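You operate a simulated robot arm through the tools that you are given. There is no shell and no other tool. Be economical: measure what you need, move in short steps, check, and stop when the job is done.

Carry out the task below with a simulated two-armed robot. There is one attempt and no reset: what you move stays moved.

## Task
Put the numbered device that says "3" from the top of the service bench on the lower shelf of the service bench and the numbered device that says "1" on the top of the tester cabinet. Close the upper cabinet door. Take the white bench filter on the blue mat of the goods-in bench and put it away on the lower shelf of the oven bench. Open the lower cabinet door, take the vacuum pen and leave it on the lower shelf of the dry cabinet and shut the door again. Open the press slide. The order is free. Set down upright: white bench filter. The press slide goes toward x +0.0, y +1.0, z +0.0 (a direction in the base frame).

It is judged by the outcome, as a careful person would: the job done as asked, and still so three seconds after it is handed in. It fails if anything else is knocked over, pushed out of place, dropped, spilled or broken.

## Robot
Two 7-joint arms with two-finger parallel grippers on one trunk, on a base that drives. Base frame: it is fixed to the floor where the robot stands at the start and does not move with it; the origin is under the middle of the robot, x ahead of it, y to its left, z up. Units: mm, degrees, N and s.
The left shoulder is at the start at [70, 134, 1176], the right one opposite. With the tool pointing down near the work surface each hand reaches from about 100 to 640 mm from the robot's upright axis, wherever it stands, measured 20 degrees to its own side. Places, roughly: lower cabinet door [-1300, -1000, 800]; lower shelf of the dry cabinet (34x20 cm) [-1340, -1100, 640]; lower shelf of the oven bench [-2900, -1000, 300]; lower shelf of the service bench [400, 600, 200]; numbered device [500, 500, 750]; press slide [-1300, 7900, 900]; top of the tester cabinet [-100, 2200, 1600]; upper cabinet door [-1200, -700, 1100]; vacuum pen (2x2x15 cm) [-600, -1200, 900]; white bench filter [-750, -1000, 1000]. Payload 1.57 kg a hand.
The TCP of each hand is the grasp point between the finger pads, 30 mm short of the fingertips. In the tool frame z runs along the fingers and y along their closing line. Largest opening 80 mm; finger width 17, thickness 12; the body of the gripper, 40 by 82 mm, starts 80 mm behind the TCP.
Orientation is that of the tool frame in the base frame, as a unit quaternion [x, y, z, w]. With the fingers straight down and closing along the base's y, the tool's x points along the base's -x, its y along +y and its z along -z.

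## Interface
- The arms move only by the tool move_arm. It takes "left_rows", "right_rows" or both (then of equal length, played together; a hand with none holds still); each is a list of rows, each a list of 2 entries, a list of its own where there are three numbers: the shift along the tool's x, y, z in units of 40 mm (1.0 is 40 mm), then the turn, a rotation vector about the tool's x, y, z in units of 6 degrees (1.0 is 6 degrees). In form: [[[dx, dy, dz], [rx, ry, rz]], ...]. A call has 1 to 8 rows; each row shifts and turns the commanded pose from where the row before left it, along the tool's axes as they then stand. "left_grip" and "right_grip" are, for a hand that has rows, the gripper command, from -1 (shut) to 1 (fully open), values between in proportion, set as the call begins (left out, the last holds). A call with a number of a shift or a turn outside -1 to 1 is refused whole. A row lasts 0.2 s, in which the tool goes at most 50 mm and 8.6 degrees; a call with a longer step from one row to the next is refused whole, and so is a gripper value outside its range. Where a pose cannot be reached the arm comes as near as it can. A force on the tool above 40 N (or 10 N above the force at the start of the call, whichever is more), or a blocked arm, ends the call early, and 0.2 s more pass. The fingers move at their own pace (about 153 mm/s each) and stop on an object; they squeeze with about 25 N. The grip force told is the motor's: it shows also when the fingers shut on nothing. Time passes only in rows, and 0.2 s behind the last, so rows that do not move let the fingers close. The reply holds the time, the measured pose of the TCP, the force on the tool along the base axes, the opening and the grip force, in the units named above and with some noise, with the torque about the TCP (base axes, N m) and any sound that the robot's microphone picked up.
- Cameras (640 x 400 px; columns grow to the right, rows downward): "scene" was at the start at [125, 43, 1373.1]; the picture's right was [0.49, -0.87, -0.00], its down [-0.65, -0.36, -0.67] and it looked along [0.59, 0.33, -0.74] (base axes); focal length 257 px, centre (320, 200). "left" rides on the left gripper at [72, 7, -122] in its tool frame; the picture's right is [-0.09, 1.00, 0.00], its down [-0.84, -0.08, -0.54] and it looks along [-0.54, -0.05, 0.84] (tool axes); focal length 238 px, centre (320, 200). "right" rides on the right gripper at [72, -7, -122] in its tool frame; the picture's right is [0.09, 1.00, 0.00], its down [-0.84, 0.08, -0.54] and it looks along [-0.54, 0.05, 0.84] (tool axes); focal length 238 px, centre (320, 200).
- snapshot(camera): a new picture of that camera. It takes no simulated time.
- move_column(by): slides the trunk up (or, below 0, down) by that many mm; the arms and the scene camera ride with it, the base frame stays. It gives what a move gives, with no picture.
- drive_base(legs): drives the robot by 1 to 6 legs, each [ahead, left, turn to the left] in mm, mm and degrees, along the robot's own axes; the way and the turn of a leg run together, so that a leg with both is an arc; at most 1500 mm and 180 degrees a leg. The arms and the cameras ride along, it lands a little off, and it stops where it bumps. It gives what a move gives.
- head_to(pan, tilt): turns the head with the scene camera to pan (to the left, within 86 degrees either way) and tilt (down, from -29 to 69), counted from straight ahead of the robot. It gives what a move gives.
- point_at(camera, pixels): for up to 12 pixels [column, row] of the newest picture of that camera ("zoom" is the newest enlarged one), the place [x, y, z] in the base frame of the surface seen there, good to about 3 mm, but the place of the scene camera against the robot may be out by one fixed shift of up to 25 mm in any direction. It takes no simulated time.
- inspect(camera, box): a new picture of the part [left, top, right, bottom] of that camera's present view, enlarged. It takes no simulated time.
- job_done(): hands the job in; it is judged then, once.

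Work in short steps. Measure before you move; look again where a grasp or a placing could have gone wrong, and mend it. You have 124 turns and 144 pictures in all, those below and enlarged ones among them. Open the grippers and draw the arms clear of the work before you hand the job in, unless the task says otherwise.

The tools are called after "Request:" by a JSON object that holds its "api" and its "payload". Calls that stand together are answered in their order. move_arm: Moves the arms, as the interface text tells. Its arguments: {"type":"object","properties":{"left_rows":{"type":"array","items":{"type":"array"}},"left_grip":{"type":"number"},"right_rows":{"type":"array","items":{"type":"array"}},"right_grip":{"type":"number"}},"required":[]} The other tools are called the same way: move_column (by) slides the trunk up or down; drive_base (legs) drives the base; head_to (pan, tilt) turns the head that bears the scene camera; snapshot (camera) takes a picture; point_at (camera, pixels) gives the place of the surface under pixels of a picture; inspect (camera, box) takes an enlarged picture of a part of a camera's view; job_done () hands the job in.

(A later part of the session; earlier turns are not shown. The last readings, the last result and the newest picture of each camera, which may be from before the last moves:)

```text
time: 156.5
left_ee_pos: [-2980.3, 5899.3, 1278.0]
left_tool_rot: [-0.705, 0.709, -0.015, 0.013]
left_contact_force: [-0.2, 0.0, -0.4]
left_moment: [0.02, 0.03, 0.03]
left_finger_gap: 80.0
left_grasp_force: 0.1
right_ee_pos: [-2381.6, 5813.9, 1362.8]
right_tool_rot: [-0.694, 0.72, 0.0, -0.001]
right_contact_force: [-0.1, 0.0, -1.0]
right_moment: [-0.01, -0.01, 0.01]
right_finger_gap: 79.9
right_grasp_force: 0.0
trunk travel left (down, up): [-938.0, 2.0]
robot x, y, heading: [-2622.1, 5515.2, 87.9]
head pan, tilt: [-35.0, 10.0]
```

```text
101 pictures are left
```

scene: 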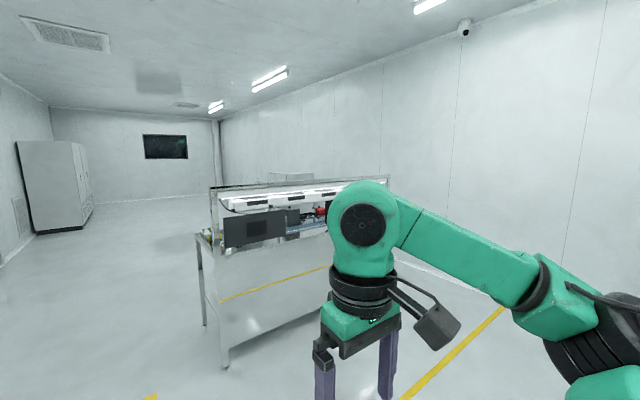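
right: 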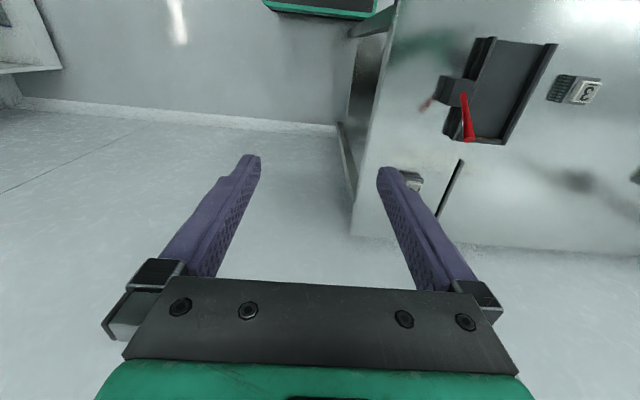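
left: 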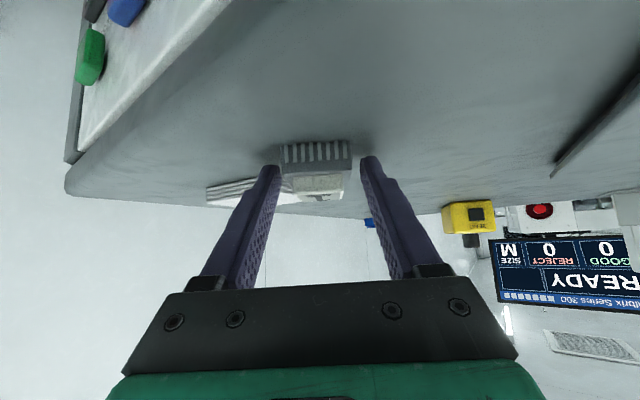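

Request:
{"api": "point_at", "payload": {"camera": "scene", "pixels": [[225, 368], [203, 325], [197, 236], [222, 252], [390, 180], [255, 230], [300, 230], [320, 300], [150, 397], [85, 220]]}}

Request:
{"api": "inspect", "payload": {"camera": "scene", "box": [180, 160, 400, 300]}}

```text
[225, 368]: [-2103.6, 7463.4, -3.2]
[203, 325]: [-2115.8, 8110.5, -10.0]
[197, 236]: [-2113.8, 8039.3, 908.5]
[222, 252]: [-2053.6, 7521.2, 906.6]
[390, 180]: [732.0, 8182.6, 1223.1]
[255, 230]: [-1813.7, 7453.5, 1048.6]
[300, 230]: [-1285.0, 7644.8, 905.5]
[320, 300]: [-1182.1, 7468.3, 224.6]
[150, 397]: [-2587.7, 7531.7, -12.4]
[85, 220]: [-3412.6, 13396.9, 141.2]
```

```text
2.86 times, centred on (290, 230) of scene
```

zoom: 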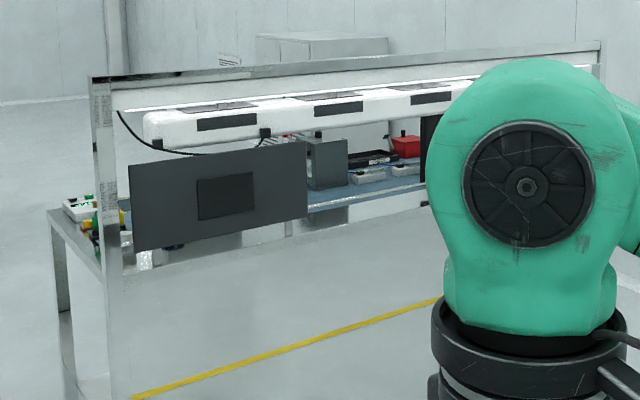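

The bench (y 7460–8110) opens to +y. I drive around to y≈8900 and face −y in front of the press.

Request:
{"api": "drive_base", "payload": {"legs": [[1500, 0, 0], [1500, 0, 0], [500, 0, 0], [0, 0, -178], [0, 1250, 0]]}}

Request:
{"api": "head_to", "payload": {"pan": 0, "tilt": 25}}

Request:
{"api": "snapshot", "payload": {"camera": "scene"}}

```text
time: 166.8
left_ee_pos: [-2710.4, 7886.5, 1286.3]
left_tool_rot: [-0.585, 0.811, -0.008, 0.007]
left_contact_force: [0.5, 0.3, -0.7]
left_moment: [-0.01, 0.0, 0.01]
left_finger_gap: 80.0
left_grasp_force: 0.1
right_ee_pos: [-2168.3, 7617.3, 1360.0]
right_tool_rot: [-0.574, 0.819, 0.012, 0.002]
right_contact_force: [-0.7, 1.4, -0.7]
right_moment: [-0.06, -0.06, -0.01]
right_finger_gap: 79.9
right_grasp_force: 0.1
trunk travel left (down, up): [-938.0, 2.0]
robot x, y, heading: [-2508.4, 7431.8, 69.7]
head pan, tilt: [-35.0, 10.0]
stopped in leg 2: the robot was blocked; the commanded pose is now the measured one
```

```text
time: 167.8
left_ee_pos: [-2725.7, 7882.1, 1286.8]
left_tool_rot: [-0.588, 0.809, -0.009, 0.01]
left_contact_force: [-0.1, -0.7, -0.5]
left_moment: [-0.01, -0.02, 0.0]
left_finger_gap: 79.8
left_grasp_force: 0.1
right_ee_pos: [-2181.9, 7619.6, 1363.9]
right_tool_rot: [-0.579, 0.816, 0.008, 0.007]
right_contact_force: [0.2, 0.0, -0.6]
right_moment: [-0.02, 0.0, 0.03]
right_finger_gap: 80.1
right_grasp_force: 0.1
trunk travel left (down, up): [-938.0, 2.0]
robot x, y, heading: [-2518.4, 7432.8, 70.0]
head pan, tilt: [0.0, 25.0]
```

```text
99 pictures are left
```

scene: 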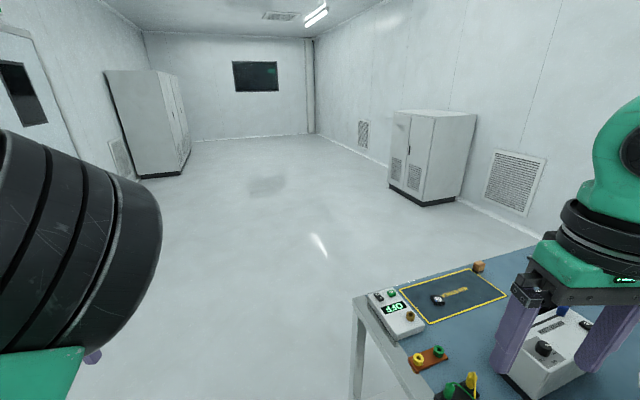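

The base brushed the bench corner (heading drift). I move away to the left, straighten, and go on to y≈9000.

Request:
{"api": "drive_base", "payload": {"legs": [[-100, 350, 0], [0, 0, 20]]}}

Request:
{"api": "drive_base", "payload": {"legs": [[1500, 0, 0]]}}

```text
time: 171.2
left_ee_pos: [-3244.5, 7829.1, 1275.0]
left_tool_rot: [0.719, -0.694, 0.02, -0.009]
left_contact_force: [-0.2, 0.0, -0.4]
left_moment: [0.01, -0.01, 0.06]
left_finger_gap: 80.0
left_grasp_force: 0.1
right_ee_pos: [-2646.2, 7769.3, 1361.8]
right_tool_rot: [0.712, -0.702, 0.001, -0.003]
right_contact_force: [-0.5, -0.9, -0.9]
right_moment: [0.0, 0.03, 0.02]
right_finger_gap: 80.1
right_grasp_force: 0.0
trunk travel left (down, up): [-938.0, 2.0]
robot x, y, heading: [-2876.4, 7458.4, 90.3]
head pan, tilt: [0.0, 25.0]
```

```text
time: 178.7
left_ee_pos: [-3283.3, 9339.5, 1275.5]
left_tool_rot: [0.729, -0.684, 0.018, -0.01]
left_contact_force: [-0.8, 0.4, 0.0]
left_moment: [0.01, -0.01, -0.02]
left_finger_gap: 80.0
left_grasp_force: 0.1
right_ee_pos: [-2683.0, 9296.3, 1362.6]
right_tool_rot: [0.721, -0.693, 0.001, -0.003]
right_contact_force: [-0.7, 0.2, -0.2]
right_moment: [0.02, 0.01, 0.01]
right_finger_gap: 80.2
right_grasp_force: 0.1
trunk travel left (down, up): [-938.0, 2.0]
robot x, y, heading: [-2905.0, 8975.5, 91.9]
head pan, tilt: [0.0, 25.0]
```

Request:
{"api": "drive_base", "payload": {"legs": [[0, 0, -91], [0, 0, -91], [0, 1450, 0]]}}

Request:
{"api": "snapshot", "payload": {"camera": "scene"}}

```text
time: 193.5
left_ee_pos: [-1061.6, 8741.5, 1274.7]
left_tool_rot: [0.661, 0.75, -0.011, -0.018]
left_contact_force: [-0.1, 0.4, 0.0]
left_moment: [-0.01, -0.02, 0.0]
left_finger_gap: 80.0
left_grasp_force: 0.0
right_ee_pos: [-1666.5, 8749.6, 1361.7]
right_tool_rot: [0.671, 0.742, -0.002, -0.002]
right_contact_force: [0.0, -0.8, 0.3]
right_moment: [0.01, -0.01, -0.04]
right_finger_gap: 80.0
right_grasp_force: 0.0
trunk travel left (down, up): [-938.0, 2.0]
robot x, y, heading: [-1457.8, 9080.4, -84.9]
head pan, tilt: [0.0, 25.0]
```

```text
98 pictures are left
```

scene: 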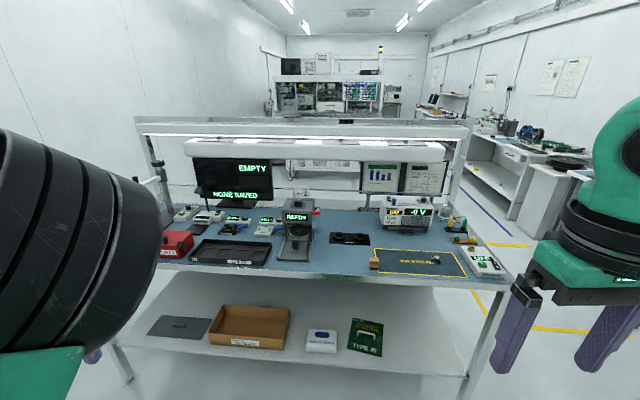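

The press-like device with "READY" is near (297,225). I zoom in on it and measure.

Request:
{"api": "inspect", "payload": {"camera": "scene", "box": [220, 170, 380, 280]}}

Request:
{"api": "point_at", "payload": {"camera": "scene", "pixels": [[297, 215], [297, 245], [297, 260], [350, 238], [230, 250], [270, 275], [410, 270]]}}

```text
3.64 times, centred on (300, 225) of scene
```

zoom: 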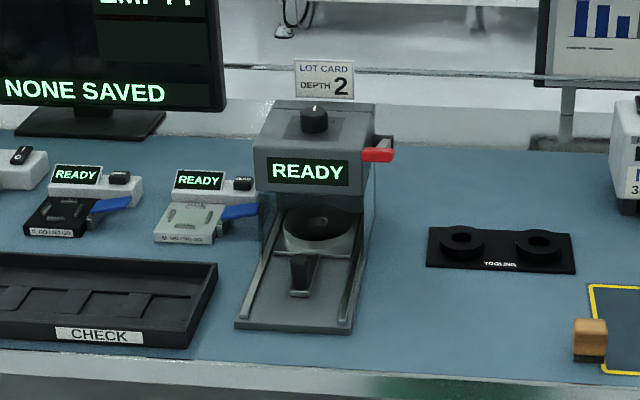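

```text
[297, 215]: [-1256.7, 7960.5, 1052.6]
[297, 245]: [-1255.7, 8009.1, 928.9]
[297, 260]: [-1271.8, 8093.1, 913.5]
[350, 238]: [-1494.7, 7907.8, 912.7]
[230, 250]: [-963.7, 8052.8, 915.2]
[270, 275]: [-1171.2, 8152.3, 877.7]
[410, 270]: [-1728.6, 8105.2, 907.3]
```

Request:
{"api": "point_at", "payload": {"camera": "zoom", "pixels": [[302, 258], [302, 270], [300, 285], [292, 265], [313, 265], [320, 225], [300, 310], [245, 325], [345, 325], [365, 200], [300, 292], [320, 245]]}}

```text
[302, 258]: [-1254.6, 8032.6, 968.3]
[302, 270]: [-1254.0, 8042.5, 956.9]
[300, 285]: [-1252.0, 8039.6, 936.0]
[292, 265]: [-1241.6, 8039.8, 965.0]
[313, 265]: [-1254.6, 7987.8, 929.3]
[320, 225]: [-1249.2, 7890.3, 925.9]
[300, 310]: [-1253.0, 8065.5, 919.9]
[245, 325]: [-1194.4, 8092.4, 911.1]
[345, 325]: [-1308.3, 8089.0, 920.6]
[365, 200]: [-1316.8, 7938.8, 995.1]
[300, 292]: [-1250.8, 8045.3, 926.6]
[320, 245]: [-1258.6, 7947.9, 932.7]
```

The handle post is near (−1252,8038), z≈940–985, on the slide that moves in +y. I straighten the heading, lower the trunk and approach.

Request:
{"api": "drive_base", "payload": {"legs": [[0, 0, -5], [420, 0, 0]]}}

Request:
{"api": "move_column", "payload": {"by": -150}}

Request:
{"api": "snapshot", "payload": {"camera": "left"}}

Request:
{"api": "snapshot", "payload": {"camera": "scene"}}

```text
time: 196.6
left_ee_pos: [-1088.3, 8287.8, 1275.7]
left_tool_rot: [0.692, 0.722, -0.01, -0.018]
left_contact_force: [0.3, 0.4, -0.5]
left_moment: [-0.05, -0.02, 0.02]
left_finger_gap: 80.0
left_grasp_force: 0.1
right_ee_pos: [-1688.8, 8344.3, 1362.8]
right_tool_rot: [0.7, 0.714, -0.005, -0.001]
right_contact_force: [-0.2, -0.2, 0.0]
right_moment: [-0.03, 0.02, 0.01]
right_finger_gap: 80.1
right_grasp_force: 0.0
trunk travel left (down, up): [-938.0, 2.0]
robot x, y, heading: [-1461.0, 8657.0, -89.4]
head pan, tilt: [0.0, 25.0]
```

```text
time: 198.4
left_ee_pos: [-1088.8, 8286.3, 1125.4]
left_tool_rot: [0.692, 0.722, -0.01, -0.02]
left_contact_force: [-0.2, 0.1, -0.1]
left_moment: [0.01, 0.0, -0.01]
left_finger_gap: 80.0
left_grasp_force: 0.0
right_ee_pos: [-1690.4, 8341.4, 1211.3]
right_tool_rot: [0.7, 0.714, -0.003, -0.002]
right_contact_force: [0.4, 0.2, 0.1]
right_moment: [-0.02, -0.02, 0.01]
right_finger_gap: 79.9
right_grasp_force: 0.1
trunk travel left (down, up): [-788.0, 152.0]
robot x, y, heading: [-1459.3, 8658.1, -89.5]
head pan, tilt: [0.0, 25.0]
```

```text
96 pictures are left
```

left: 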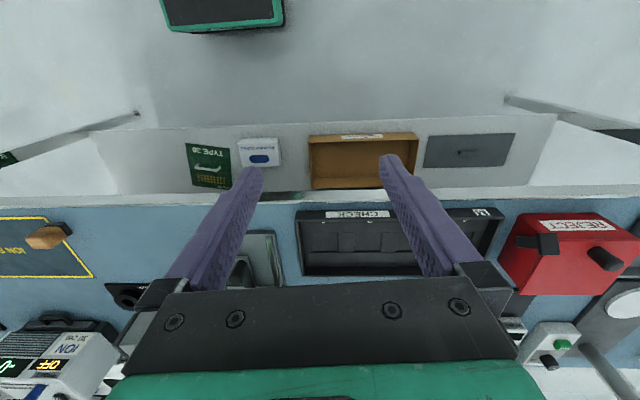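

```text
95 pictures are left
```

scene: 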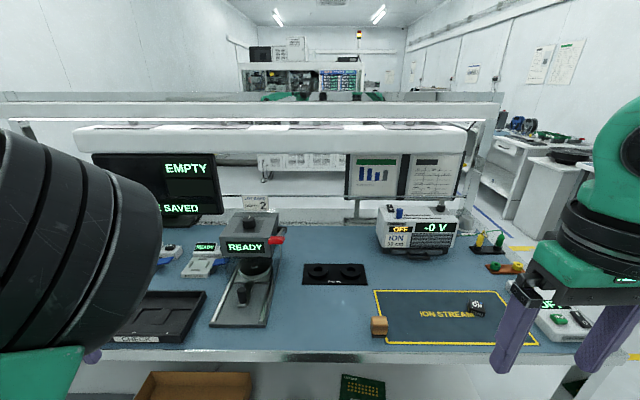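

I shift the base right 160 mm, so the hand lines up with the handle's x, then look with the left camera.

Request:
{"api": "drive_base", "payload": {"legs": [[0, -160, -0.6]]}}

Request:
{"api": "move_arm", "payload": {"left_rows": [[[-0.9, 0, 0], [0, 0, 0]], [[-0.9, 0, 0], [0, 0, 0]], [[-0.9, 0, 0], [0, 0, 0]], [[-0.9, 0, 0], [0, 0, 0]], [[0, 0, 0], [0, 0, 0]]]}}

Request:
{"api": "snapshot", "payload": {"camera": "left"}}

```text
time: 199.8
left_ee_pos: [-1250.1, 8281.2, 1122.4]
left_tool_rot: [0.695, 0.718, -0.01, -0.021]
left_contact_force: [0.3, 0.5, -0.5]
left_moment: [0.02, 0.02, -0.02]
left_finger_gap: 80.0
left_grasp_force: 0.0
right_ee_pos: [-1849.5, 8342.8, 1213.2]
right_tool_rot: [0.703, 0.711, -0.004, -0.003]
right_contact_force: [0.4, -0.4, -0.1]
right_moment: [-0.05, -0.03, 0.01]
right_finger_gap: 80.1
right_grasp_force: 0.1
trunk travel left (down, up): [-788.0, 152.0]
robot x, y, heading: [-1619.6, 8656.5, -90.0]
head pan, tilt: [0.0, 25.0]
```

```text
time: 201.0
left_ee_pos: [-1250.4, 8138.2, 1122.0]
left_tool_rot: [0.695, 0.719, -0.01, -0.019]
left_contact_force: [0.0, 0.4, -0.3]
left_moment: [-0.03, 0.0, -0.01]
left_finger_gap: 80.2
left_grasp_force: 0.0
right_ee_pos: [-1853.0, 8342.7, 1212.0]
right_tool_rot: [0.703, 0.711, -0.004, -0.002]
right_contact_force: [0.6, -0.6, 0.0]
right_moment: [-0.03, 0.0, 0.03]
right_finger_gap: 80.0
right_grasp_force: 0.1
trunk travel left (down, up): [-788.0, 152.0]
robot x, y, heading: [-1617.2, 8659.9, -89.6]
head pan, tilt: [0.0, 25.0]
```

```text
94 pictures are left
```

left: 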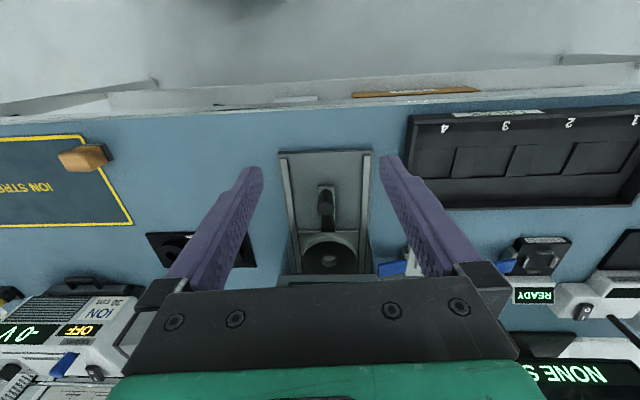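

Request:
{"api": "inspect", "payload": {"camera": "left", "box": [265, 140, 385, 285]}}

Request:
{"api": "point_at", "payload": {"camera": "left", "pixels": [[325, 190], [325, 200], [325, 212], [318, 210], [333, 210], [325, 225], [325, 170], [300, 170], [285, 160], [365, 155], [300, 278], [327, 240]]}}

```text
2.76 times, centred on (325, 212) of left
```

zoom: 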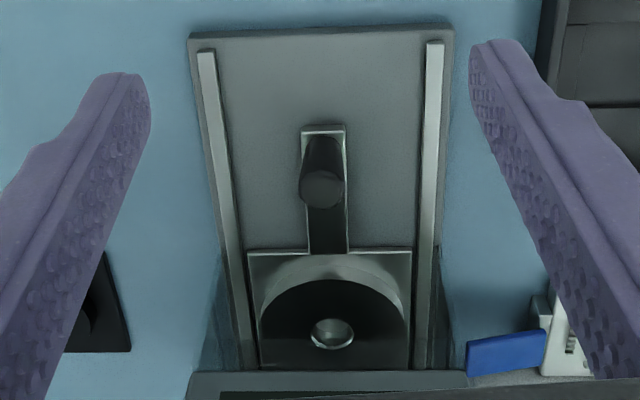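

```text
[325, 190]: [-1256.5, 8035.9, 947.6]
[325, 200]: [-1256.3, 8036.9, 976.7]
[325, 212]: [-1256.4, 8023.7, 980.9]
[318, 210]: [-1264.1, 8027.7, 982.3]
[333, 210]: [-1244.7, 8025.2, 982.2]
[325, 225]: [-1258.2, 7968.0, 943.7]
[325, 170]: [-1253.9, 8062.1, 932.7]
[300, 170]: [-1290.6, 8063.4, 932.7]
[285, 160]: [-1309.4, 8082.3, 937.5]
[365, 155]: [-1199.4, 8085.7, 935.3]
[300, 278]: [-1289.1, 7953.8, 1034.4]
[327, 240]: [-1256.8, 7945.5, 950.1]
```

Post centre (−1255,8026), top z 982. I move over it with a ~50 mm opening and descend to TCP z≈980.

Request:
{"api": "move_arm", "payload": {"left_rows": [[[-0.95, -0.03, 0], [0, 0, 0]], [[-0.95, -0.03, 0], [0, 0, 0]], [[-0.95, -0.02, 0], [0, 0, 0]], [[0, 0, 0.8], [0, 0, 0]], [[0, 0, 0.8], [0, 0, 0]], [[0, 0, 0], [0, 0, 0]]], "left_grip": 0.25}}

Request:
{"api": "snapshot", "payload": {"camera": "left"}}

```text
time: 202.4
left_ee_pos: [-1256.8, 8081.5, 1056.2]
left_tool_rot: [0.695, 0.719, -0.009, -0.019]
left_contact_force: [0.0, 0.6, 0.5]
left_moment: [-0.02, -0.01, -0.03]
left_finger_gap: 50.1
left_grasp_force: 0.2
left hand out of reach, approached as far as the arm can: row 2, 3
right_ee_pos: [-1853.5, 8343.6, 1212.1]
right_tool_rot: [0.704, 0.71, -0.003, -0.001]
right_contact_force: [-0.2, 0.7, -0.2]
right_moment: [0.0, -0.01, -0.02]
right_finger_gap: 79.9
right_grasp_force: 0.1
trunk travel left (down, up): [-788.0, 152.0]
robot x, y, heading: [-1616.8, 8655.4, -89.8]
head pan, tilt: [0.0, 25.0]
```

```text
92 pictures are left
```

left: 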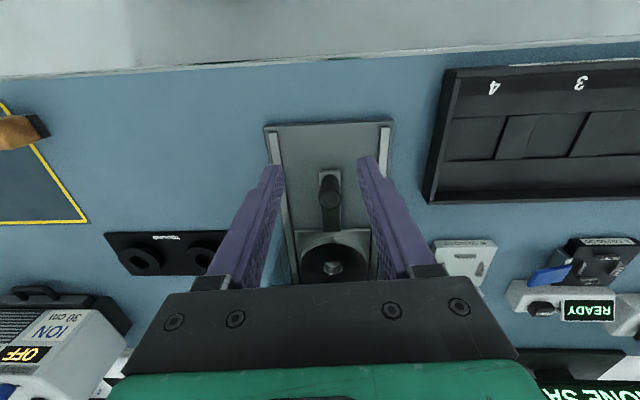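

At the reach limit; I drive ahead 56 mm and check alignment.

Request:
{"api": "drive_base", "payload": {"legs": [[56, 0, 0]]}}

Request:
{"api": "snapshot", "payload": {"camera": "left"}}

```text
time: 203.4
left_ee_pos: [-1257.8, 8030.6, 1060.9]
left_tool_rot: [0.695, 0.719, -0.012, -0.017]
left_contact_force: [0.0, 0.8, 0.4]
left_moment: [-0.04, 0.0, 0.0]
left_finger_gap: 50.1
left_grasp_force: 0.0
right_ee_pos: [-1852.7, 8291.6, 1214.2]
right_tool_rot: [0.704, 0.711, -0.005, 0.0]
right_contact_force: [-0.2, 0.3, 0.1]
right_moment: [-0.05, -0.03, -0.02]
right_finger_gap: 80.1
right_grasp_force: 0.1
trunk travel left (down, up): [-788.0, 152.0]
robot x, y, heading: [-1619.2, 8600.2, -89.9]
head pan, tilt: [0.0, 25.0]
```

```text
91 pictures are left
```

left: 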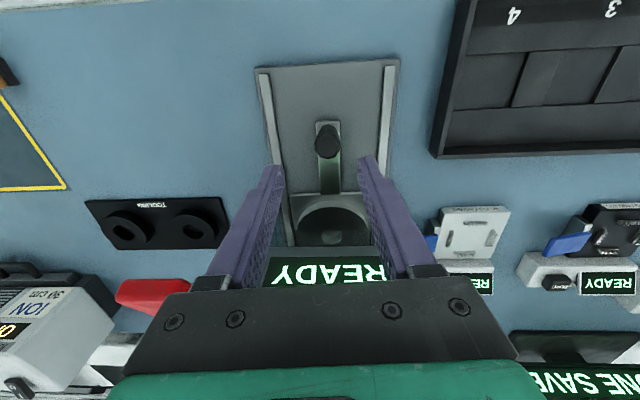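

Aligned within a few mm. I lower the trunk 80 mm, then close on the post.

Request:
{"api": "move_column", "payload": {"by": -78}}

Request:
{"api": "snapshot", "payload": {"camera": "left"}}

```text
time: 204.5
left_ee_pos: [-1257.7, 8024.0, 978.0]
left_tool_rot: [0.695, 0.719, -0.01, -0.018]
left_contact_force: [0.0, 0.5, -0.7]
left_moment: [-0.02, -0.01, -0.01]
left_finger_gap: 50.1
left_grasp_force: 0.0
right_ee_pos: [-1852.9, 8286.5, 1134.0]
right_tool_rot: [0.703, 0.711, -0.003, -0.001]
right_contact_force: [0.1, -0.6, -0.3]
right_moment: [-0.01, 0.03, -0.03]
right_finger_gap: 80.1
right_grasp_force: 0.0
trunk travel left (down, up): [-710.0, 230.0]
robot x, y, heading: [-1618.7, 8597.8, -90.0]
head pan, tilt: [0.0, 25.0]
```

```text
90 pictures are left
```

left: 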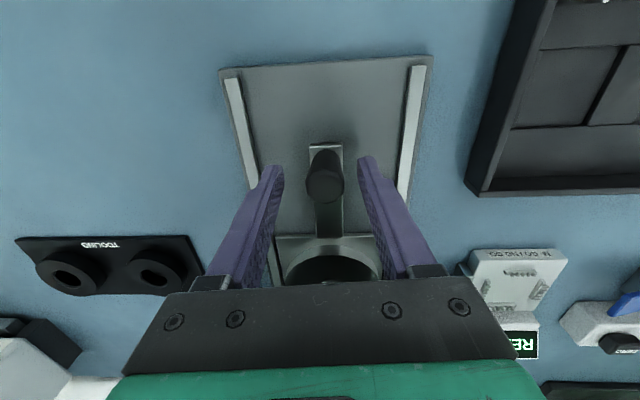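

The post is between the fingers. I close and pull along tool +x (+y).

Request:
{"api": "move_arm", "payload": {"left_rows": [[[0, 0, 0], [0, 0, 0]], [[0, 0, 0], [0, 0, 0]], [[0, 0, 0], [0, 0, 0]]], "left_grip": -1}}

Request:
{"api": "move_arm", "payload": {"left_rows": [[[0.3, 0.01, 0], [0, 0, 0]], [[0.3, 0.01, 0], [0, 0, 0]], [[0.3, 0.01, 0], [0, 0, 0]], [[0.3, 0.01, 0], [0, 0, 0]], [[0, 0, 0], [0, 0, 0]]]}}

Request:
{"api": "snapshot", "payload": {"camera": "left"}}

```text
time: 205.3
left_ee_pos: [-1254.5, 8024.9, 978.4]
left_tool_rot: [0.695, 0.719, -0.011, -0.019]
left_contact_force: [11.4, -1.6, 7.6]
left_moment: [0.68, -0.06, 0.07]
left_finger_gap: 23.5
left_grasp_force: 35.7
right_ee_pos: [-1849.7, 8286.1, 1135.8]
right_tool_rot: [0.703, 0.711, -0.005, -0.002]
right_contact_force: [-0.1, -0.1, -0.3]
right_moment: [0.02, 0.0, -0.03]
right_finger_gap: 80.2
right_grasp_force: 0.1
trunk travel left (down, up): [-710.0, 230.0]
robot x, y, heading: [-1622.0, 8599.5, -90.0]
head pan, tilt: [0.0, 25.0]
```

```text
time: 206.5
left_ee_pos: [-1256.0, 8075.1, 978.6]
left_tool_rot: [0.694, 0.72, -0.011, -0.019]
left_contact_force: [15.3, 0.6, 6.4]
left_moment: [-0.22, -0.12, 0.05]
left_finger_gap: 23.6
left_grasp_force: 36.1
right_ee_pos: [-1849.1, 8285.7, 1135.2]
right_tool_rot: [0.703, 0.711, -0.004, -0.002]
right_contact_force: [-0.1, -0.6, 0.2]
right_moment: [-0.01, 0.01, -0.01]
right_finger_gap: 79.9
right_grasp_force: 0.1
trunk travel left (down, up): [-710.0, 230.0]
robot x, y, heading: [-1620.7, 8601.4, -90.0]
head pan, tilt: [0.0, 25.0]
```

```text
89 pictures are left
```

left: 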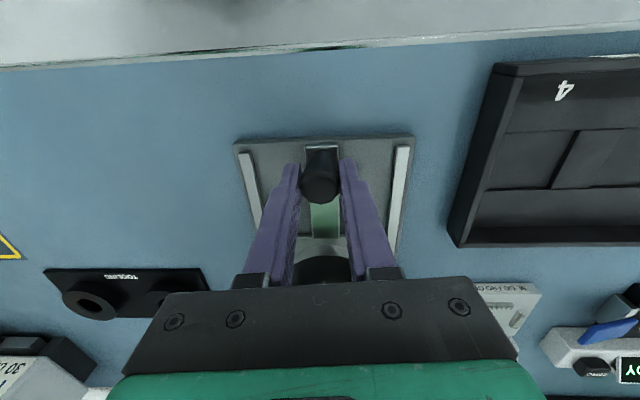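

Slide moved 50 mm easily. I keep pulling until a stop is felt.

Request:
{"api": "move_arm", "payload": {"left_rows": [[[0.3, 0.02, 0], [0, 0, 0]], [[0.3, 0.02, 0], [0, 0, 0]], [[0.3, 0.02, 0], [0, 0, 0]], [[0.3, 0.02, 0], [0, 0, 0]], [[0, 0, 0], [0, 0, 0]]]}}

Request:
{"api": "move_arm", "payload": {"left_rows": [[[0.25, 0.01, 0], [0, 0, 0]], [[0.25, 0.01, 0], [0, 0, 0]], [[0.25, 0.01, 0], [0, 0, 0]], [[0.25, 0.01, 0], [0, 0, 0]], [[0, 0, 0], [0, 0, 0]]]}}

Request:
{"api": "snapshot", "payload": {"camera": "left"}}

```text
time: 207.7
left_ee_pos: [-1254.6, 8120.0, 979.7]
left_tool_rot: [0.695, 0.718, -0.011, -0.02]
left_contact_force: [7.4, 1.6, 0.6]
left_moment: [-1.05, 0.07, -0.11]
left_finger_gap: 23.3
left_grasp_force: 35.3
right_ee_pos: [-1851.1, 8287.0, 1134.2]
right_tool_rot: [0.703, 0.711, -0.004, -0.002]
right_contact_force: [0.2, 0.1, -0.3]
right_moment: [0.01, 0.03, -0.02]
right_finger_gap: 79.6
right_grasp_force: 0.1
trunk travel left (down, up): [-710.0, 230.0]
robot x, y, heading: [-1618.0, 8604.0, -90.1]
head pan, tilt: [0.0, 25.0]
```

```text
time: 208.9
left_ee_pos: [-1257.1, 8161.5, 979.5]
left_tool_rot: [0.694, 0.719, -0.009, -0.022]
left_contact_force: [0.2, 0.9, 0.3]
left_moment: [0.03, -0.02, 0.03]
left_finger_gap: 0.0
left_grasp_force: 21.3
right_ee_pos: [-1853.4, 8285.3, 1133.6]
right_tool_rot: [0.703, 0.711, -0.002, -0.002]
right_contact_force: [-0.2, -0.3, 0.2]
right_moment: [0.03, 0.0, 0.0]
right_finger_gap: 79.8
right_grasp_force: 0.0
trunk travel left (down, up): [-710.0, 230.0]
robot x, y, heading: [-1618.4, 8601.0, -90.1]
head pan, tilt: [0.0, 25.0]
```

```text
88 pictures are left
```

left: 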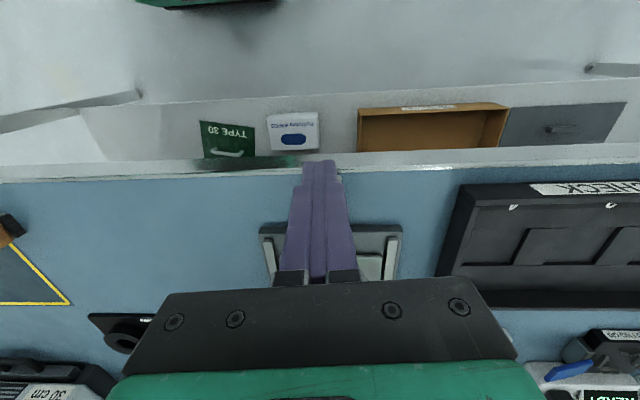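

The fingers slipped off at the stop; I raise the hand and check the slide.

Request:
{"api": "move_arm", "payload": {"left_rows": [[[0.5, 0, -1], [0, 0, 0]], [[0.5, 0, -1], [0, 0, 0]], [[0, 0, -1], [0, 0, 0]], [[0, 0, 0], [0, 0, 0]]], "left_grip": 1}}

Request:
{"api": "snapshot", "payload": {"camera": "left"}}

Request:
{"api": "snapshot", "payload": {"camera": "scene"}}

```text
time: 209.9
left_ee_pos: [-1238.7, 8199.6, 1100.3]
left_tool_rot: [0.695, 0.719, -0.01, -0.019]
left_contact_force: [-0.1, 0.4, 0.1]
left_moment: [-0.01, -0.04, 0.01]
left_finger_gap: 80.0
left_grasp_force: 0.1
left hand out of reach, approached as far as the arm can: row 2
right_ee_pos: [-1853.5, 8286.3, 1134.0]
right_tool_rot: [0.703, 0.711, -0.003, -0.002]
right_contact_force: [0.4, 1.4, -0.4]
right_moment: [0.0, 0.02, -0.01]
right_finger_gap: 80.0
right_grasp_force: 0.1
trunk travel left (down, up): [-710.0, 230.0]
robot x, y, heading: [-1620.2, 8601.2, -90.2]
head pan, tilt: [0.0, 25.0]
```

```text
87 pictures are left
```

left: 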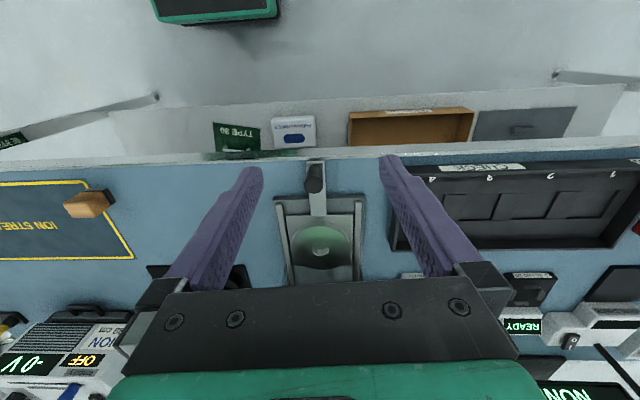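

```text
86 pictures are left
```

scene: 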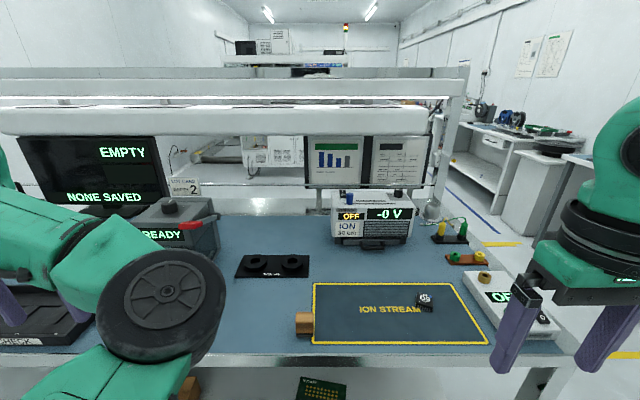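

Request:
{"api": "point_at", "payload": {"camera": "left", "pixels": [[316, 168], [316, 178], [316, 190], [320, 248], [320, 212]]}}

Request:
{"api": "inspect", "payload": {"camera": "left", "box": [265, 140, 385, 285]}}

```text
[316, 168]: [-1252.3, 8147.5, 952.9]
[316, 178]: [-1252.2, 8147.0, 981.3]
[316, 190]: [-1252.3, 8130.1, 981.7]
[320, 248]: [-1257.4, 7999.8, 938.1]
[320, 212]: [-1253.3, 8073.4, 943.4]
```

```text
2.76 times, centred on (325, 212) of left
```

zoom: 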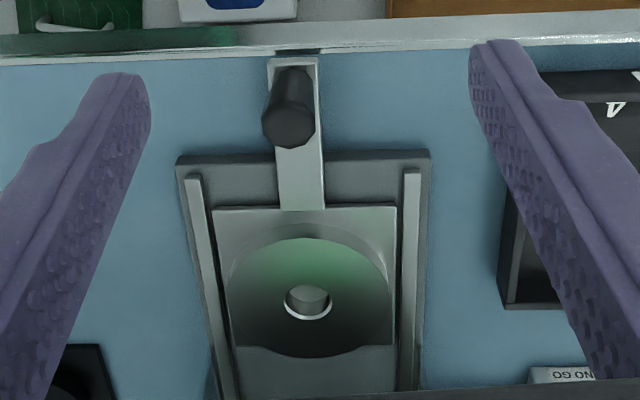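

Slide post moved from y 8026 to ≈8138 and the fingers slid off at the stop: it is open. I back off and move over to the aisle.

Request:
{"api": "drive_base", "payload": {"legs": [[-400, 0, 0], [0, -1250, 0]]}}

Request:
{"api": "head_to", "payload": {"pan": 0, "tilt": 15}}

Request:
{"api": "snapshot", "payload": {"camera": "scene"}}

```text
time: 218.3
left_ee_pos: [-2492.5, 8596.0, 1099.3]
left_tool_rot: [0.69, 0.723, -0.011, -0.019]
left_contact_force: [-0.1, 0.0, -0.7]
left_moment: [0.01, -0.02, -0.01]
left_finger_gap: 80.0
left_grasp_force: 0.1
right_ee_pos: [-3108.5, 8673.4, 1134.0]
right_tool_rot: [0.699, 0.715, -0.003, -0.002]
right_contact_force: [-0.3, 0.1, -0.5]
right_moment: [0.02, -0.01, 0.03]
right_finger_gap: 80.0
right_grasp_force: 0.0
trunk travel left (down, up): [-710.0, 230.0]
robot x, y, heading: [-2878.1, 8989.1, -89.2]
head pan, tilt: [0.0, 25.0]
```

```text
time: 219.1
left_ee_pos: [-2492.7, 8595.0, 1099.0]
left_tool_rot: [0.69, 0.724, -0.01, -0.018]
left_contact_force: [0.2, -0.5, 0.2]
left_moment: [0.0, 0.02, 0.0]
left_finger_gap: 80.1
left_grasp_force: 0.1
right_ee_pos: [-3107.9, 8673.3, 1133.7]
right_tool_rot: [0.698, 0.716, -0.004, -0.001]
right_contact_force: [-1.3, -1.1, 0.2]
right_moment: [0.02, -0.03, 0.01]
right_finger_gap: 80.1
right_grasp_force: 0.0
trunk travel left (down, up): [-710.0, 230.0]
robot x, y, heading: [-2873.8, 8991.3, -89.4]
head pan, tilt: [0.0, 15.0]
```

```text
84 pictures are left
```

scene: 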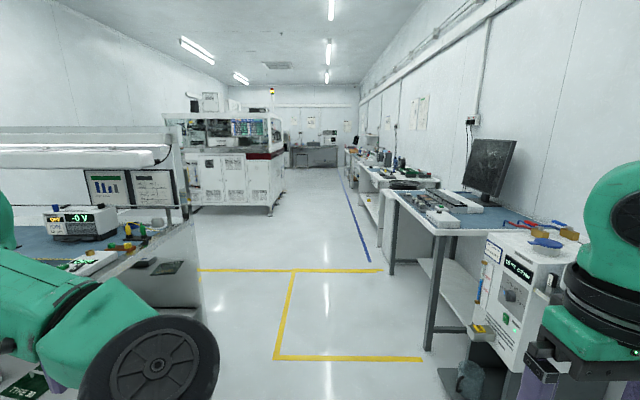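

Request:
{"api": "point_at", "payload": {"camera": "scene", "pixels": [[445, 330], [485, 265], [432, 345], [392, 200], [460, 385], [195, 300], [272, 205], [365, 235], [500, 240]]}}

```text
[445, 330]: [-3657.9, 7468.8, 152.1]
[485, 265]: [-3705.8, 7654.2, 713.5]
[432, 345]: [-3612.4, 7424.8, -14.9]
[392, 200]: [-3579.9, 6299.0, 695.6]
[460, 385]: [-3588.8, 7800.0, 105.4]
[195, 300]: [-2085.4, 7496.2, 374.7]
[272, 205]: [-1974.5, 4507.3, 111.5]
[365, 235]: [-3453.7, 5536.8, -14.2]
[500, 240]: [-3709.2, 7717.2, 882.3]
```

The corridor is x −3580…−2085. I drive along it in pieces, checking heading.

Request:
{"api": "drive_base", "payload": {"legs": [[0, 0, -1], [1500, 0, 0], [1500, 0, 0]]}}

```text
time: 233.8
left_ee_pos: [-2474.8, 5616.7, 1099.4]
left_tool_rot: [0.689, 0.724, -0.01, -0.019]
left_contact_force: [1.2, -0.2, 0.5]
left_moment: [-0.01, 0.0, -0.02]
left_finger_gap: 80.0
left_grasp_force: 0.0
right_ee_pos: [-3091.1, 5694.2, 1134.6]
right_tool_rot: [0.698, 0.716, -0.002, -0.002]
right_contact_force: [0.1, 0.0, -0.4]
right_moment: [0.01, 0.01, 0.01]
right_finger_gap: 79.9
right_grasp_force: 0.0
trunk travel left (down, up): [-710.0, 230.0]
robot x, y, heading: [-2862.4, 6011.6, -89.2]
head pan, tilt: [0.0, 15.0]
```

Request:
{"api": "drive_base", "payload": {"legs": [[0, 0, -1], [1500, 0, 0], [1500, 0, 0], [1500, 0, 0]]}}

Request:
{"api": "head_to", "payload": {"pan": 25, "tilt": 15}}

Request:
{"api": "snapshot", "payload": {"camera": "scene"}}

```text
time: 255.6
left_ee_pos: [-2496.5, 1096.8, 1100.0]
left_tool_rot: [0.698, 0.716, -0.01, -0.019]
left_contact_force: [1.2, -0.2, 0.6]
left_moment: [0.0, -0.01, 0.02]
left_finger_gap: 79.9
left_grasp_force: 0.1
right_ee_pos: [-3110.0, 1190.3, 1135.7]
right_tool_rot: [0.707, 0.707, -0.003, -0.002]
right_contact_force: [-1.0, 0.0, -0.5]
right_moment: [-0.05, 0.0, 0.06]
right_finger_gap: 80.0
right_grasp_force: 0.0
trunk travel left (down, up): [-710.0, 230.0]
robot x, y, heading: [-2875.4, 1501.9, -90.6]
head pan, tilt: [0.0, 15.0]
```

```text
time: 256.5
left_ee_pos: [-2496.1, 1097.9, 1099.7]
left_tool_rot: [0.698, 0.715, -0.01, -0.019]
left_contact_force: [0.8, 0.6, 0.0]
left_moment: [-0.03, -0.01, 0.01]
left_finger_gap: 79.8
left_grasp_force: 0.0
right_ee_pos: [-3110.4, 1188.0, 1134.1]
right_tool_rot: [0.707, 0.707, -0.003, -0.002]
right_contact_force: [-0.9, -0.3, 0.0]
right_moment: [-0.02, 0.01, 0.01]
right_finger_gap: 80.1
right_grasp_force: 0.1
trunk travel left (down, up): [-710.0, 230.0]
robot x, y, heading: [-2875.9, 1504.5, -90.3]
head pan, tilt: [25.0, 15.0]
```

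```text
83 pictures are left
```

scene: 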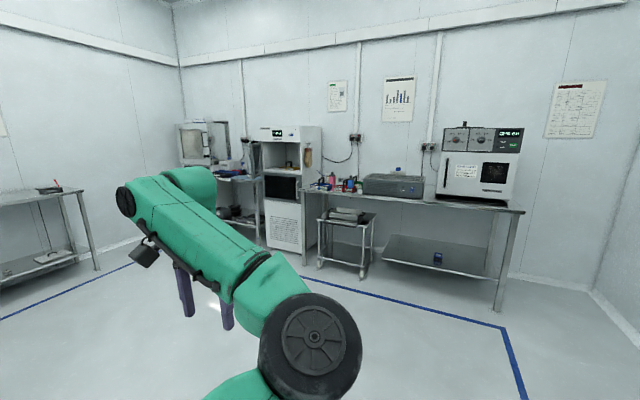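

Request:
{"api": "inspect", "payload": {"camera": "scene", "box": [160, 100, 420, 280]}}

Request:
{"api": "point_at", "payload": {"camera": "scene", "pixels": [[282, 190], [282, 220], [310, 155], [320, 200], [440, 258], [495, 250], [350, 230], [240, 180], [222, 165], [420, 250], [390, 262], [500, 300]]}}

```text
2.22 times, centred on (290, 190) of scene
```

zoom: 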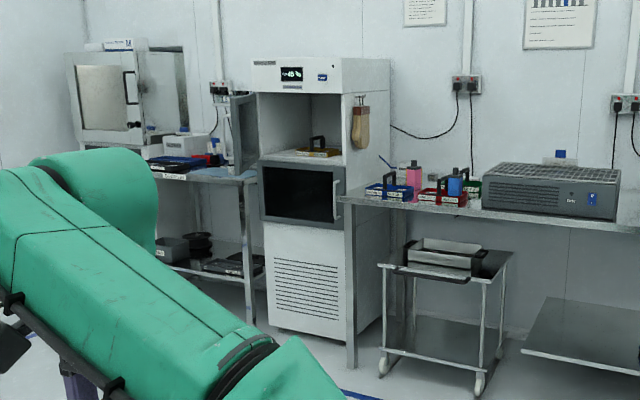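

```text
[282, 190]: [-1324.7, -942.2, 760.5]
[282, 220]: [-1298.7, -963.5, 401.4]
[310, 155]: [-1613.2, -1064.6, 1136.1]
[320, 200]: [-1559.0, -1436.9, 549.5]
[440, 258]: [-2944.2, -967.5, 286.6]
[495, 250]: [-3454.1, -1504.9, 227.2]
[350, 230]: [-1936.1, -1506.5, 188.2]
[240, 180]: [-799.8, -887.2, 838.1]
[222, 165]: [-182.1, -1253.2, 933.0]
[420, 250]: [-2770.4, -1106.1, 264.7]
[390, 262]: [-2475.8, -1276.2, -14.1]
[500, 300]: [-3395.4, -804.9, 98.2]
```

The dry cabinet front is at y≈−950 (x −1550…−1070) with its upper door swung open on the +x side; the goods-in bench is left of it. I drive to in front of the goods-in bench and look.

Request:
{"api": "drive_base", "payload": {"legs": [[0, 1000, 0], [0, 1000, 0.3], [900, 0, 0]]}}

Request:
{"api": "head_to", "payload": {"pan": -15, "tilt": 22}}

Request:
{"api": "snapshot", "payload": {"camera": "scene"}}

```text
time: 270.8
left_ee_pos: [-524.3, 171.4, 1100.4]
left_tool_rot: [0.702, 0.712, -0.01, -0.02]
left_contact_force: [0.2, -0.1, -0.4]
left_moment: [0.01, -0.01, 0.0]
left_finger_gap: 79.9
left_grasp_force: 0.0
right_ee_pos: [-1137.5, 269.3, 1134.8]
right_tool_rot: [0.711, 0.703, -0.003, -0.002]
right_contact_force: [0.2, 0.7, -0.1]
right_moment: [-0.01, 0.0, 0.01]
right_finger_gap: 79.8
right_grasp_force: 0.0
trunk travel left (down, up): [-710.0, 230.0]
robot x, y, heading: [-896.5, 581.5, -91.2]
head pan, tilt: [25.0, 15.0]
```

```text
time: 271.9
left_ee_pos: [-524.0, 170.1, 1100.1]
left_tool_rot: [0.702, 0.712, -0.009, -0.019]
left_contact_force: [-0.5, 0.2, -0.1]
left_moment: [-0.01, -0.05, 0.03]
left_finger_gap: 79.6
left_grasp_force: 0.0
right_ee_pos: [-1136.4, 268.8, 1134.3]
right_tool_rot: [0.711, 0.703, -0.003, -0.002]
right_contact_force: [0.6, -0.1, -0.4]
right_moment: [-0.02, 0.03, -0.03]
right_finger_gap: 80.3
right_grasp_force: 0.1
trunk travel left (down, up): [-710.0, 230.0]
robot x, y, heading: [-898.5, 575.7, -90.9]
head pan, tilt: [-15.0, 22.0]
```

```text
81 pictures are left
```

scene: 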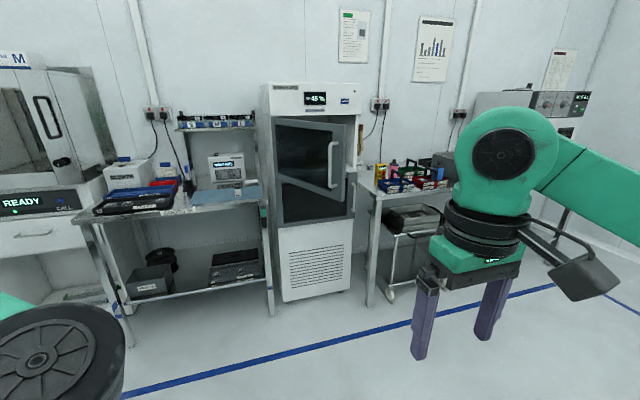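

Request:
{"api": "inspect", "payload": {"camera": "scene", "box": [90, 80, 370, 255]}}

Request:
{"api": "point_at", "payload": {"camera": "scene", "pixels": [[275, 125], [345, 140], [334, 165], [330, 190], [278, 190], [350, 200], [353, 180], [227, 170], [225, 195], [150, 190], [210, 125], [235, 210]]}}

```text
2.29 times, centred on (230, 168) of scene
```

zoom: 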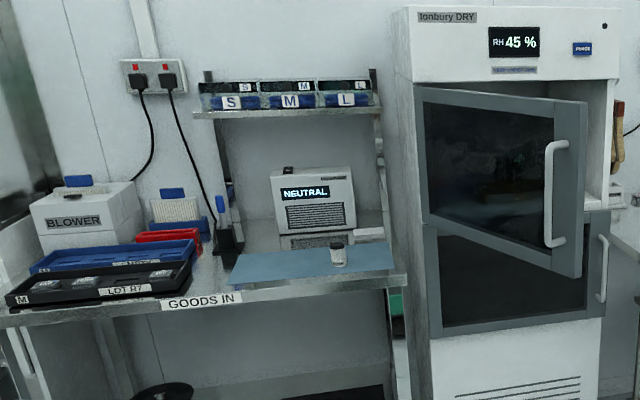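

```text
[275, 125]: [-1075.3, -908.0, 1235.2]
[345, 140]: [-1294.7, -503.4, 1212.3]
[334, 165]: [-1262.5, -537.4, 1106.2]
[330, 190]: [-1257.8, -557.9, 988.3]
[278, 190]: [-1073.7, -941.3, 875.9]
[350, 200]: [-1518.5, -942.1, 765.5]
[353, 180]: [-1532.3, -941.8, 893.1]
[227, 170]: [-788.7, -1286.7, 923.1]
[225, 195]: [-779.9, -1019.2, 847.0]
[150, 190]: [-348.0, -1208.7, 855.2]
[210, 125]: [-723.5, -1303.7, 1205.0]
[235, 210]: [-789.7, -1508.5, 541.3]
```

Upper door: hinge near (−1075,−925), free edge near (−1294,−503), open ~62°. I will push its front face with the closed right hand from the +x side. First pose the right hand and drive to the start point.

Request:
{"api": "move_arm", "payload": {"right_rows": [[[-0.9, 0, 0.2], [0, 0, 0]], [[-0.9, 0, 0.2], [0, 0, 0]], [[-0.9, 0, 0.2], [0, 0, 0]], [[-0.8, 0, 0.2], [0, 0, 0]], [[0, 0, 0], [0, 0, 0]]], "right_grip": -1}}

Request:
{"api": "drive_base", "payload": {"legs": [[700, 20, 1]]}}

Request:
{"api": "snapshot", "payload": {"camera": "scene"}}

Request:
{"api": "snapshot", "payload": {"camera": "right"}}

```text
time: 273.1
left_ee_pos: [-524.3, 172.0, 1100.2]
left_tool_rot: [0.702, 0.712, -0.01, -0.019]
left_contact_force: [-0.5, 0.8, 0.4]
left_moment: [-0.03, 0.01, 0.0]
left_finger_gap: 79.9
left_grasp_force: 0.0
right_ee_pos: [-1140.4, 130.6, 1104.3]
right_tool_rot: [0.71, 0.704, -0.003, -0.002]
right_contact_force: [-0.3, 0.3, -0.3]
right_moment: [-0.01, -0.04, -0.04]
right_finger_gap: 0.0
right_grasp_force: 21.3
trunk travel left (down, up): [-710.0, 230.0]
robot x, y, heading: [-896.5, 576.3, -91.1]
head pan, tilt: [-15.0, 22.0]
```

```text
time: 277.0
left_ee_pos: [-522.4, -544.7, 1100.0]
left_tool_rot: [0.704, 0.71, -0.01, -0.018]
left_contact_force: [-0.8, 0.2, -0.1]
left_moment: [0.03, -0.03, 0.01]
left_finger_gap: 80.2
left_grasp_force: 0.2
right_ee_pos: [-1139.4, -581.0, 1104.1]
right_tool_rot: [0.713, 0.701, -0.003, -0.002]
right_contact_force: [-0.6, 1.0, -0.5]
right_moment: [-0.03, 0.02, -0.03]
right_finger_gap: 0.2
right_grasp_force: 21.3
trunk travel left (down, up): [-710.0, 230.0]
robot x, y, heading: [-891.8, -132.6, -91.7]
head pan, tilt: [-15.0, 22.0]
```

```text
79 pictures are left
```

scene: 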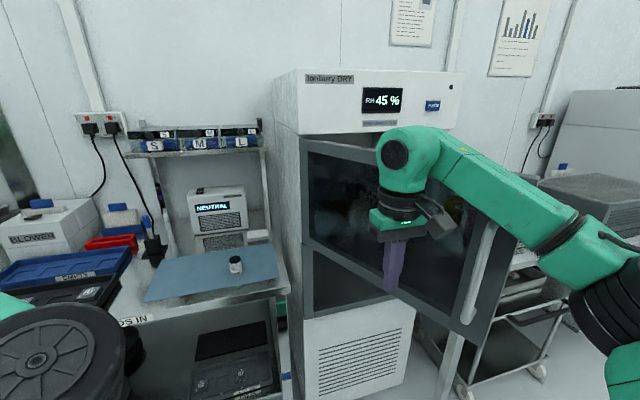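

```text
78 pictures are left
```

right: 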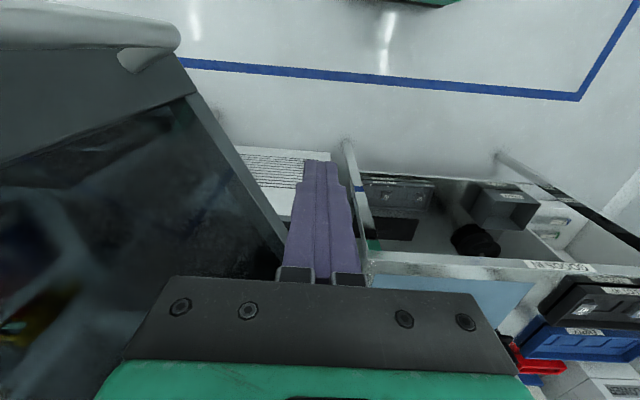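

Request:
{"api": "point_at", "payload": {"camera": "right", "pixels": [[190, 100], [230, 170], [280, 245], [200, 180], [120, 150], [100, 20], [150, 60], [60, 90]]}}

Request:
{"api": "point_at", "payload": {"camera": "scene", "pixels": [[305, 145], [305, 240], [470, 325], [483, 260], [512, 230], [400, 290], [330, 220]]}}

```text
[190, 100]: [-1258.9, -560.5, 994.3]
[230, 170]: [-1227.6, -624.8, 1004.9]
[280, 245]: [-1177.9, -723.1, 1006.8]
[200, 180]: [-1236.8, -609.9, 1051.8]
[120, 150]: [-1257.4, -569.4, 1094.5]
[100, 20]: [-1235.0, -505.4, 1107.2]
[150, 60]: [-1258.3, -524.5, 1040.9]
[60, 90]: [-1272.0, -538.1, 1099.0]
```

```text
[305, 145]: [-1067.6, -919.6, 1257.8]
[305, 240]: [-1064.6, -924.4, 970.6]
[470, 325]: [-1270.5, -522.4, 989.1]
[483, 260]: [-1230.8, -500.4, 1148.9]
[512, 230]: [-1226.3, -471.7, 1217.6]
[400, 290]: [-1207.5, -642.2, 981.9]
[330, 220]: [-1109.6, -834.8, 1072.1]
```

Hand is ~95 mm off the door face at 337 mm radius. I drive along the closing arc with the hand fixed, in four legs.

Request:
{"api": "drive_base", "payload": {"legs": [[41, -77, 0], [58, -80, 0], [69, -55, 0]]}}

Request:
{"api": "snapshot", "payload": {"camera": "scene"}}

```text
time: 279.5
left_ee_pos: [-723.8, -690.5, 1100.6]
left_tool_rot: [0.704, 0.71, -0.009, -0.019]
left_contact_force: [-0.3, -0.4, -0.3]
left_moment: [0.03, -0.06, 0.0]
left_finger_gap: 80.1
left_grasp_force: 0.1
right_ee_pos: [-1339.2, -728.8, 1105.0]
right_tool_rot: [0.71, 0.704, -0.003, 0.0]
right_contact_force: [0.6, 0.2, 0.2]
right_moment: [0.04, -0.05, 0.01]
right_finger_gap: 0.0
right_grasp_force: 21.6
trunk travel left (down, up): [-710.0, 230.0]
robot x, y, heading: [-1093.1, -280.9, -91.4]
head pan, tilt: [-15.0, 22.0]
stopped in leg 3: the robot was blocked; the commanded pose is now the measured one
```

```text
77 pictures are left
```

scene: 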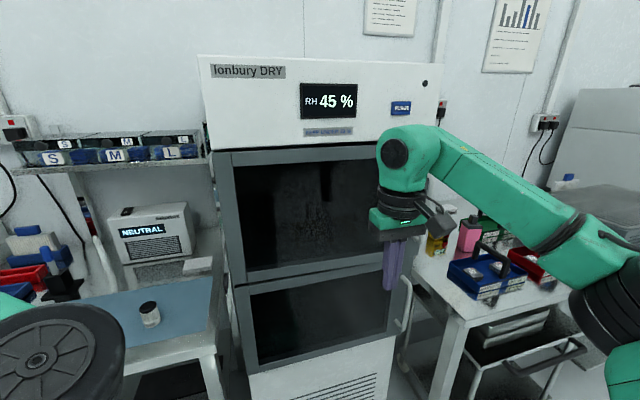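

Request:
{"api": "inspect", "payload": {"camera": "scene", "box": [200, 100, 480, 380]}}

Request:
{"api": "point_at", "payload": {"camera": "scene", "pixels": [[240, 200], [370, 155], [330, 260], [300, 150], [380, 320], [250, 330], [407, 300], [375, 235], [330, 210]]}}

```text
1.43 times, centred on (340, 240) of scene
```

zoom: 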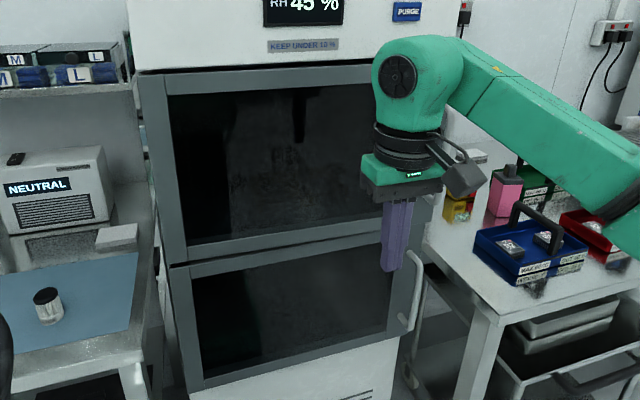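

```text
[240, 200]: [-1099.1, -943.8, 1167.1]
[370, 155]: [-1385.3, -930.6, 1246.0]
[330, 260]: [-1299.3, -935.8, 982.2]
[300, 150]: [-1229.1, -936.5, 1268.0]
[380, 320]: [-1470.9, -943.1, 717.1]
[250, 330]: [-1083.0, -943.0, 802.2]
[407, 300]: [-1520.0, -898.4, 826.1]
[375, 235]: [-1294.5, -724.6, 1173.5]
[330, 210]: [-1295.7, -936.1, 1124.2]
```

The door swung on to almost shut (y≈−931 at x −1385 vs −943). I drive ahead 110 mm and then push the rest with the arm.

Request:
{"api": "drive_base", "payload": {"legs": [[110, -20, 0]]}}

Request:
{"api": "move_arm", "payload": {"right_rows": [[[-0.6, 0, 0], [0, 0, 0]], [[-0.5, 0, 0], [0, 0, 0]], [[-0.4, 0, 0], [0, 0, 0]], [[-0.3, 0, 0], [0, 0, 0]], [[0, 0, 0], [0, 0, 0]]]}}

```text
time: 280.7
left_ee_pos: [-745.4, -797.6, 1100.1]
left_tool_rot: [0.703, 0.711, -0.01, -0.018]
left_contact_force: [0.1, -0.6, -1.0]
left_moment: [0.02, 0.02, 0.01]
left_finger_gap: 80.0
left_grasp_force: 0.0
right_ee_pos: [-1360.7, -834.2, 1106.9]
right_tool_rot: [0.711, 0.703, -0.004, 0.0]
right_contact_force: [0.2, -0.3, -0.2]
right_moment: [-0.04, -0.01, 0.01]
right_finger_gap: 0.0
right_grasp_force: 21.7
trunk travel left (down, up): [-710.0, 230.0]
robot x, y, heading: [-1116.0, -387.5, -91.5]
head pan, tilt: [-15.0, 22.0]
```

```text
time: 281.9
left_ee_pos: [-745.6, -794.5, 1100.8]
left_tool_rot: [0.703, 0.711, -0.011, -0.018]
left_contact_force: [-0.9, -0.6, 0.3]
left_moment: [-0.07, -0.01, 0.03]
left_finger_gap: 80.0
left_grasp_force: 0.1
right_ee_pos: [-1359.6, -903.5, 1108.2]
right_tool_rot: [0.711, 0.703, -0.006, 0.002]
right_contact_force: [0.0, 0.0, 0.1]
right_moment: [0.02, -0.01, 0.01]
right_finger_gap: 0.1
right_grasp_force: 21.1
trunk travel left (down, up): [-710.0, 230.0]
robot x, y, heading: [-1118.0, -388.7, -91.2]
head pan, tilt: [-15.0, 22.0]
```

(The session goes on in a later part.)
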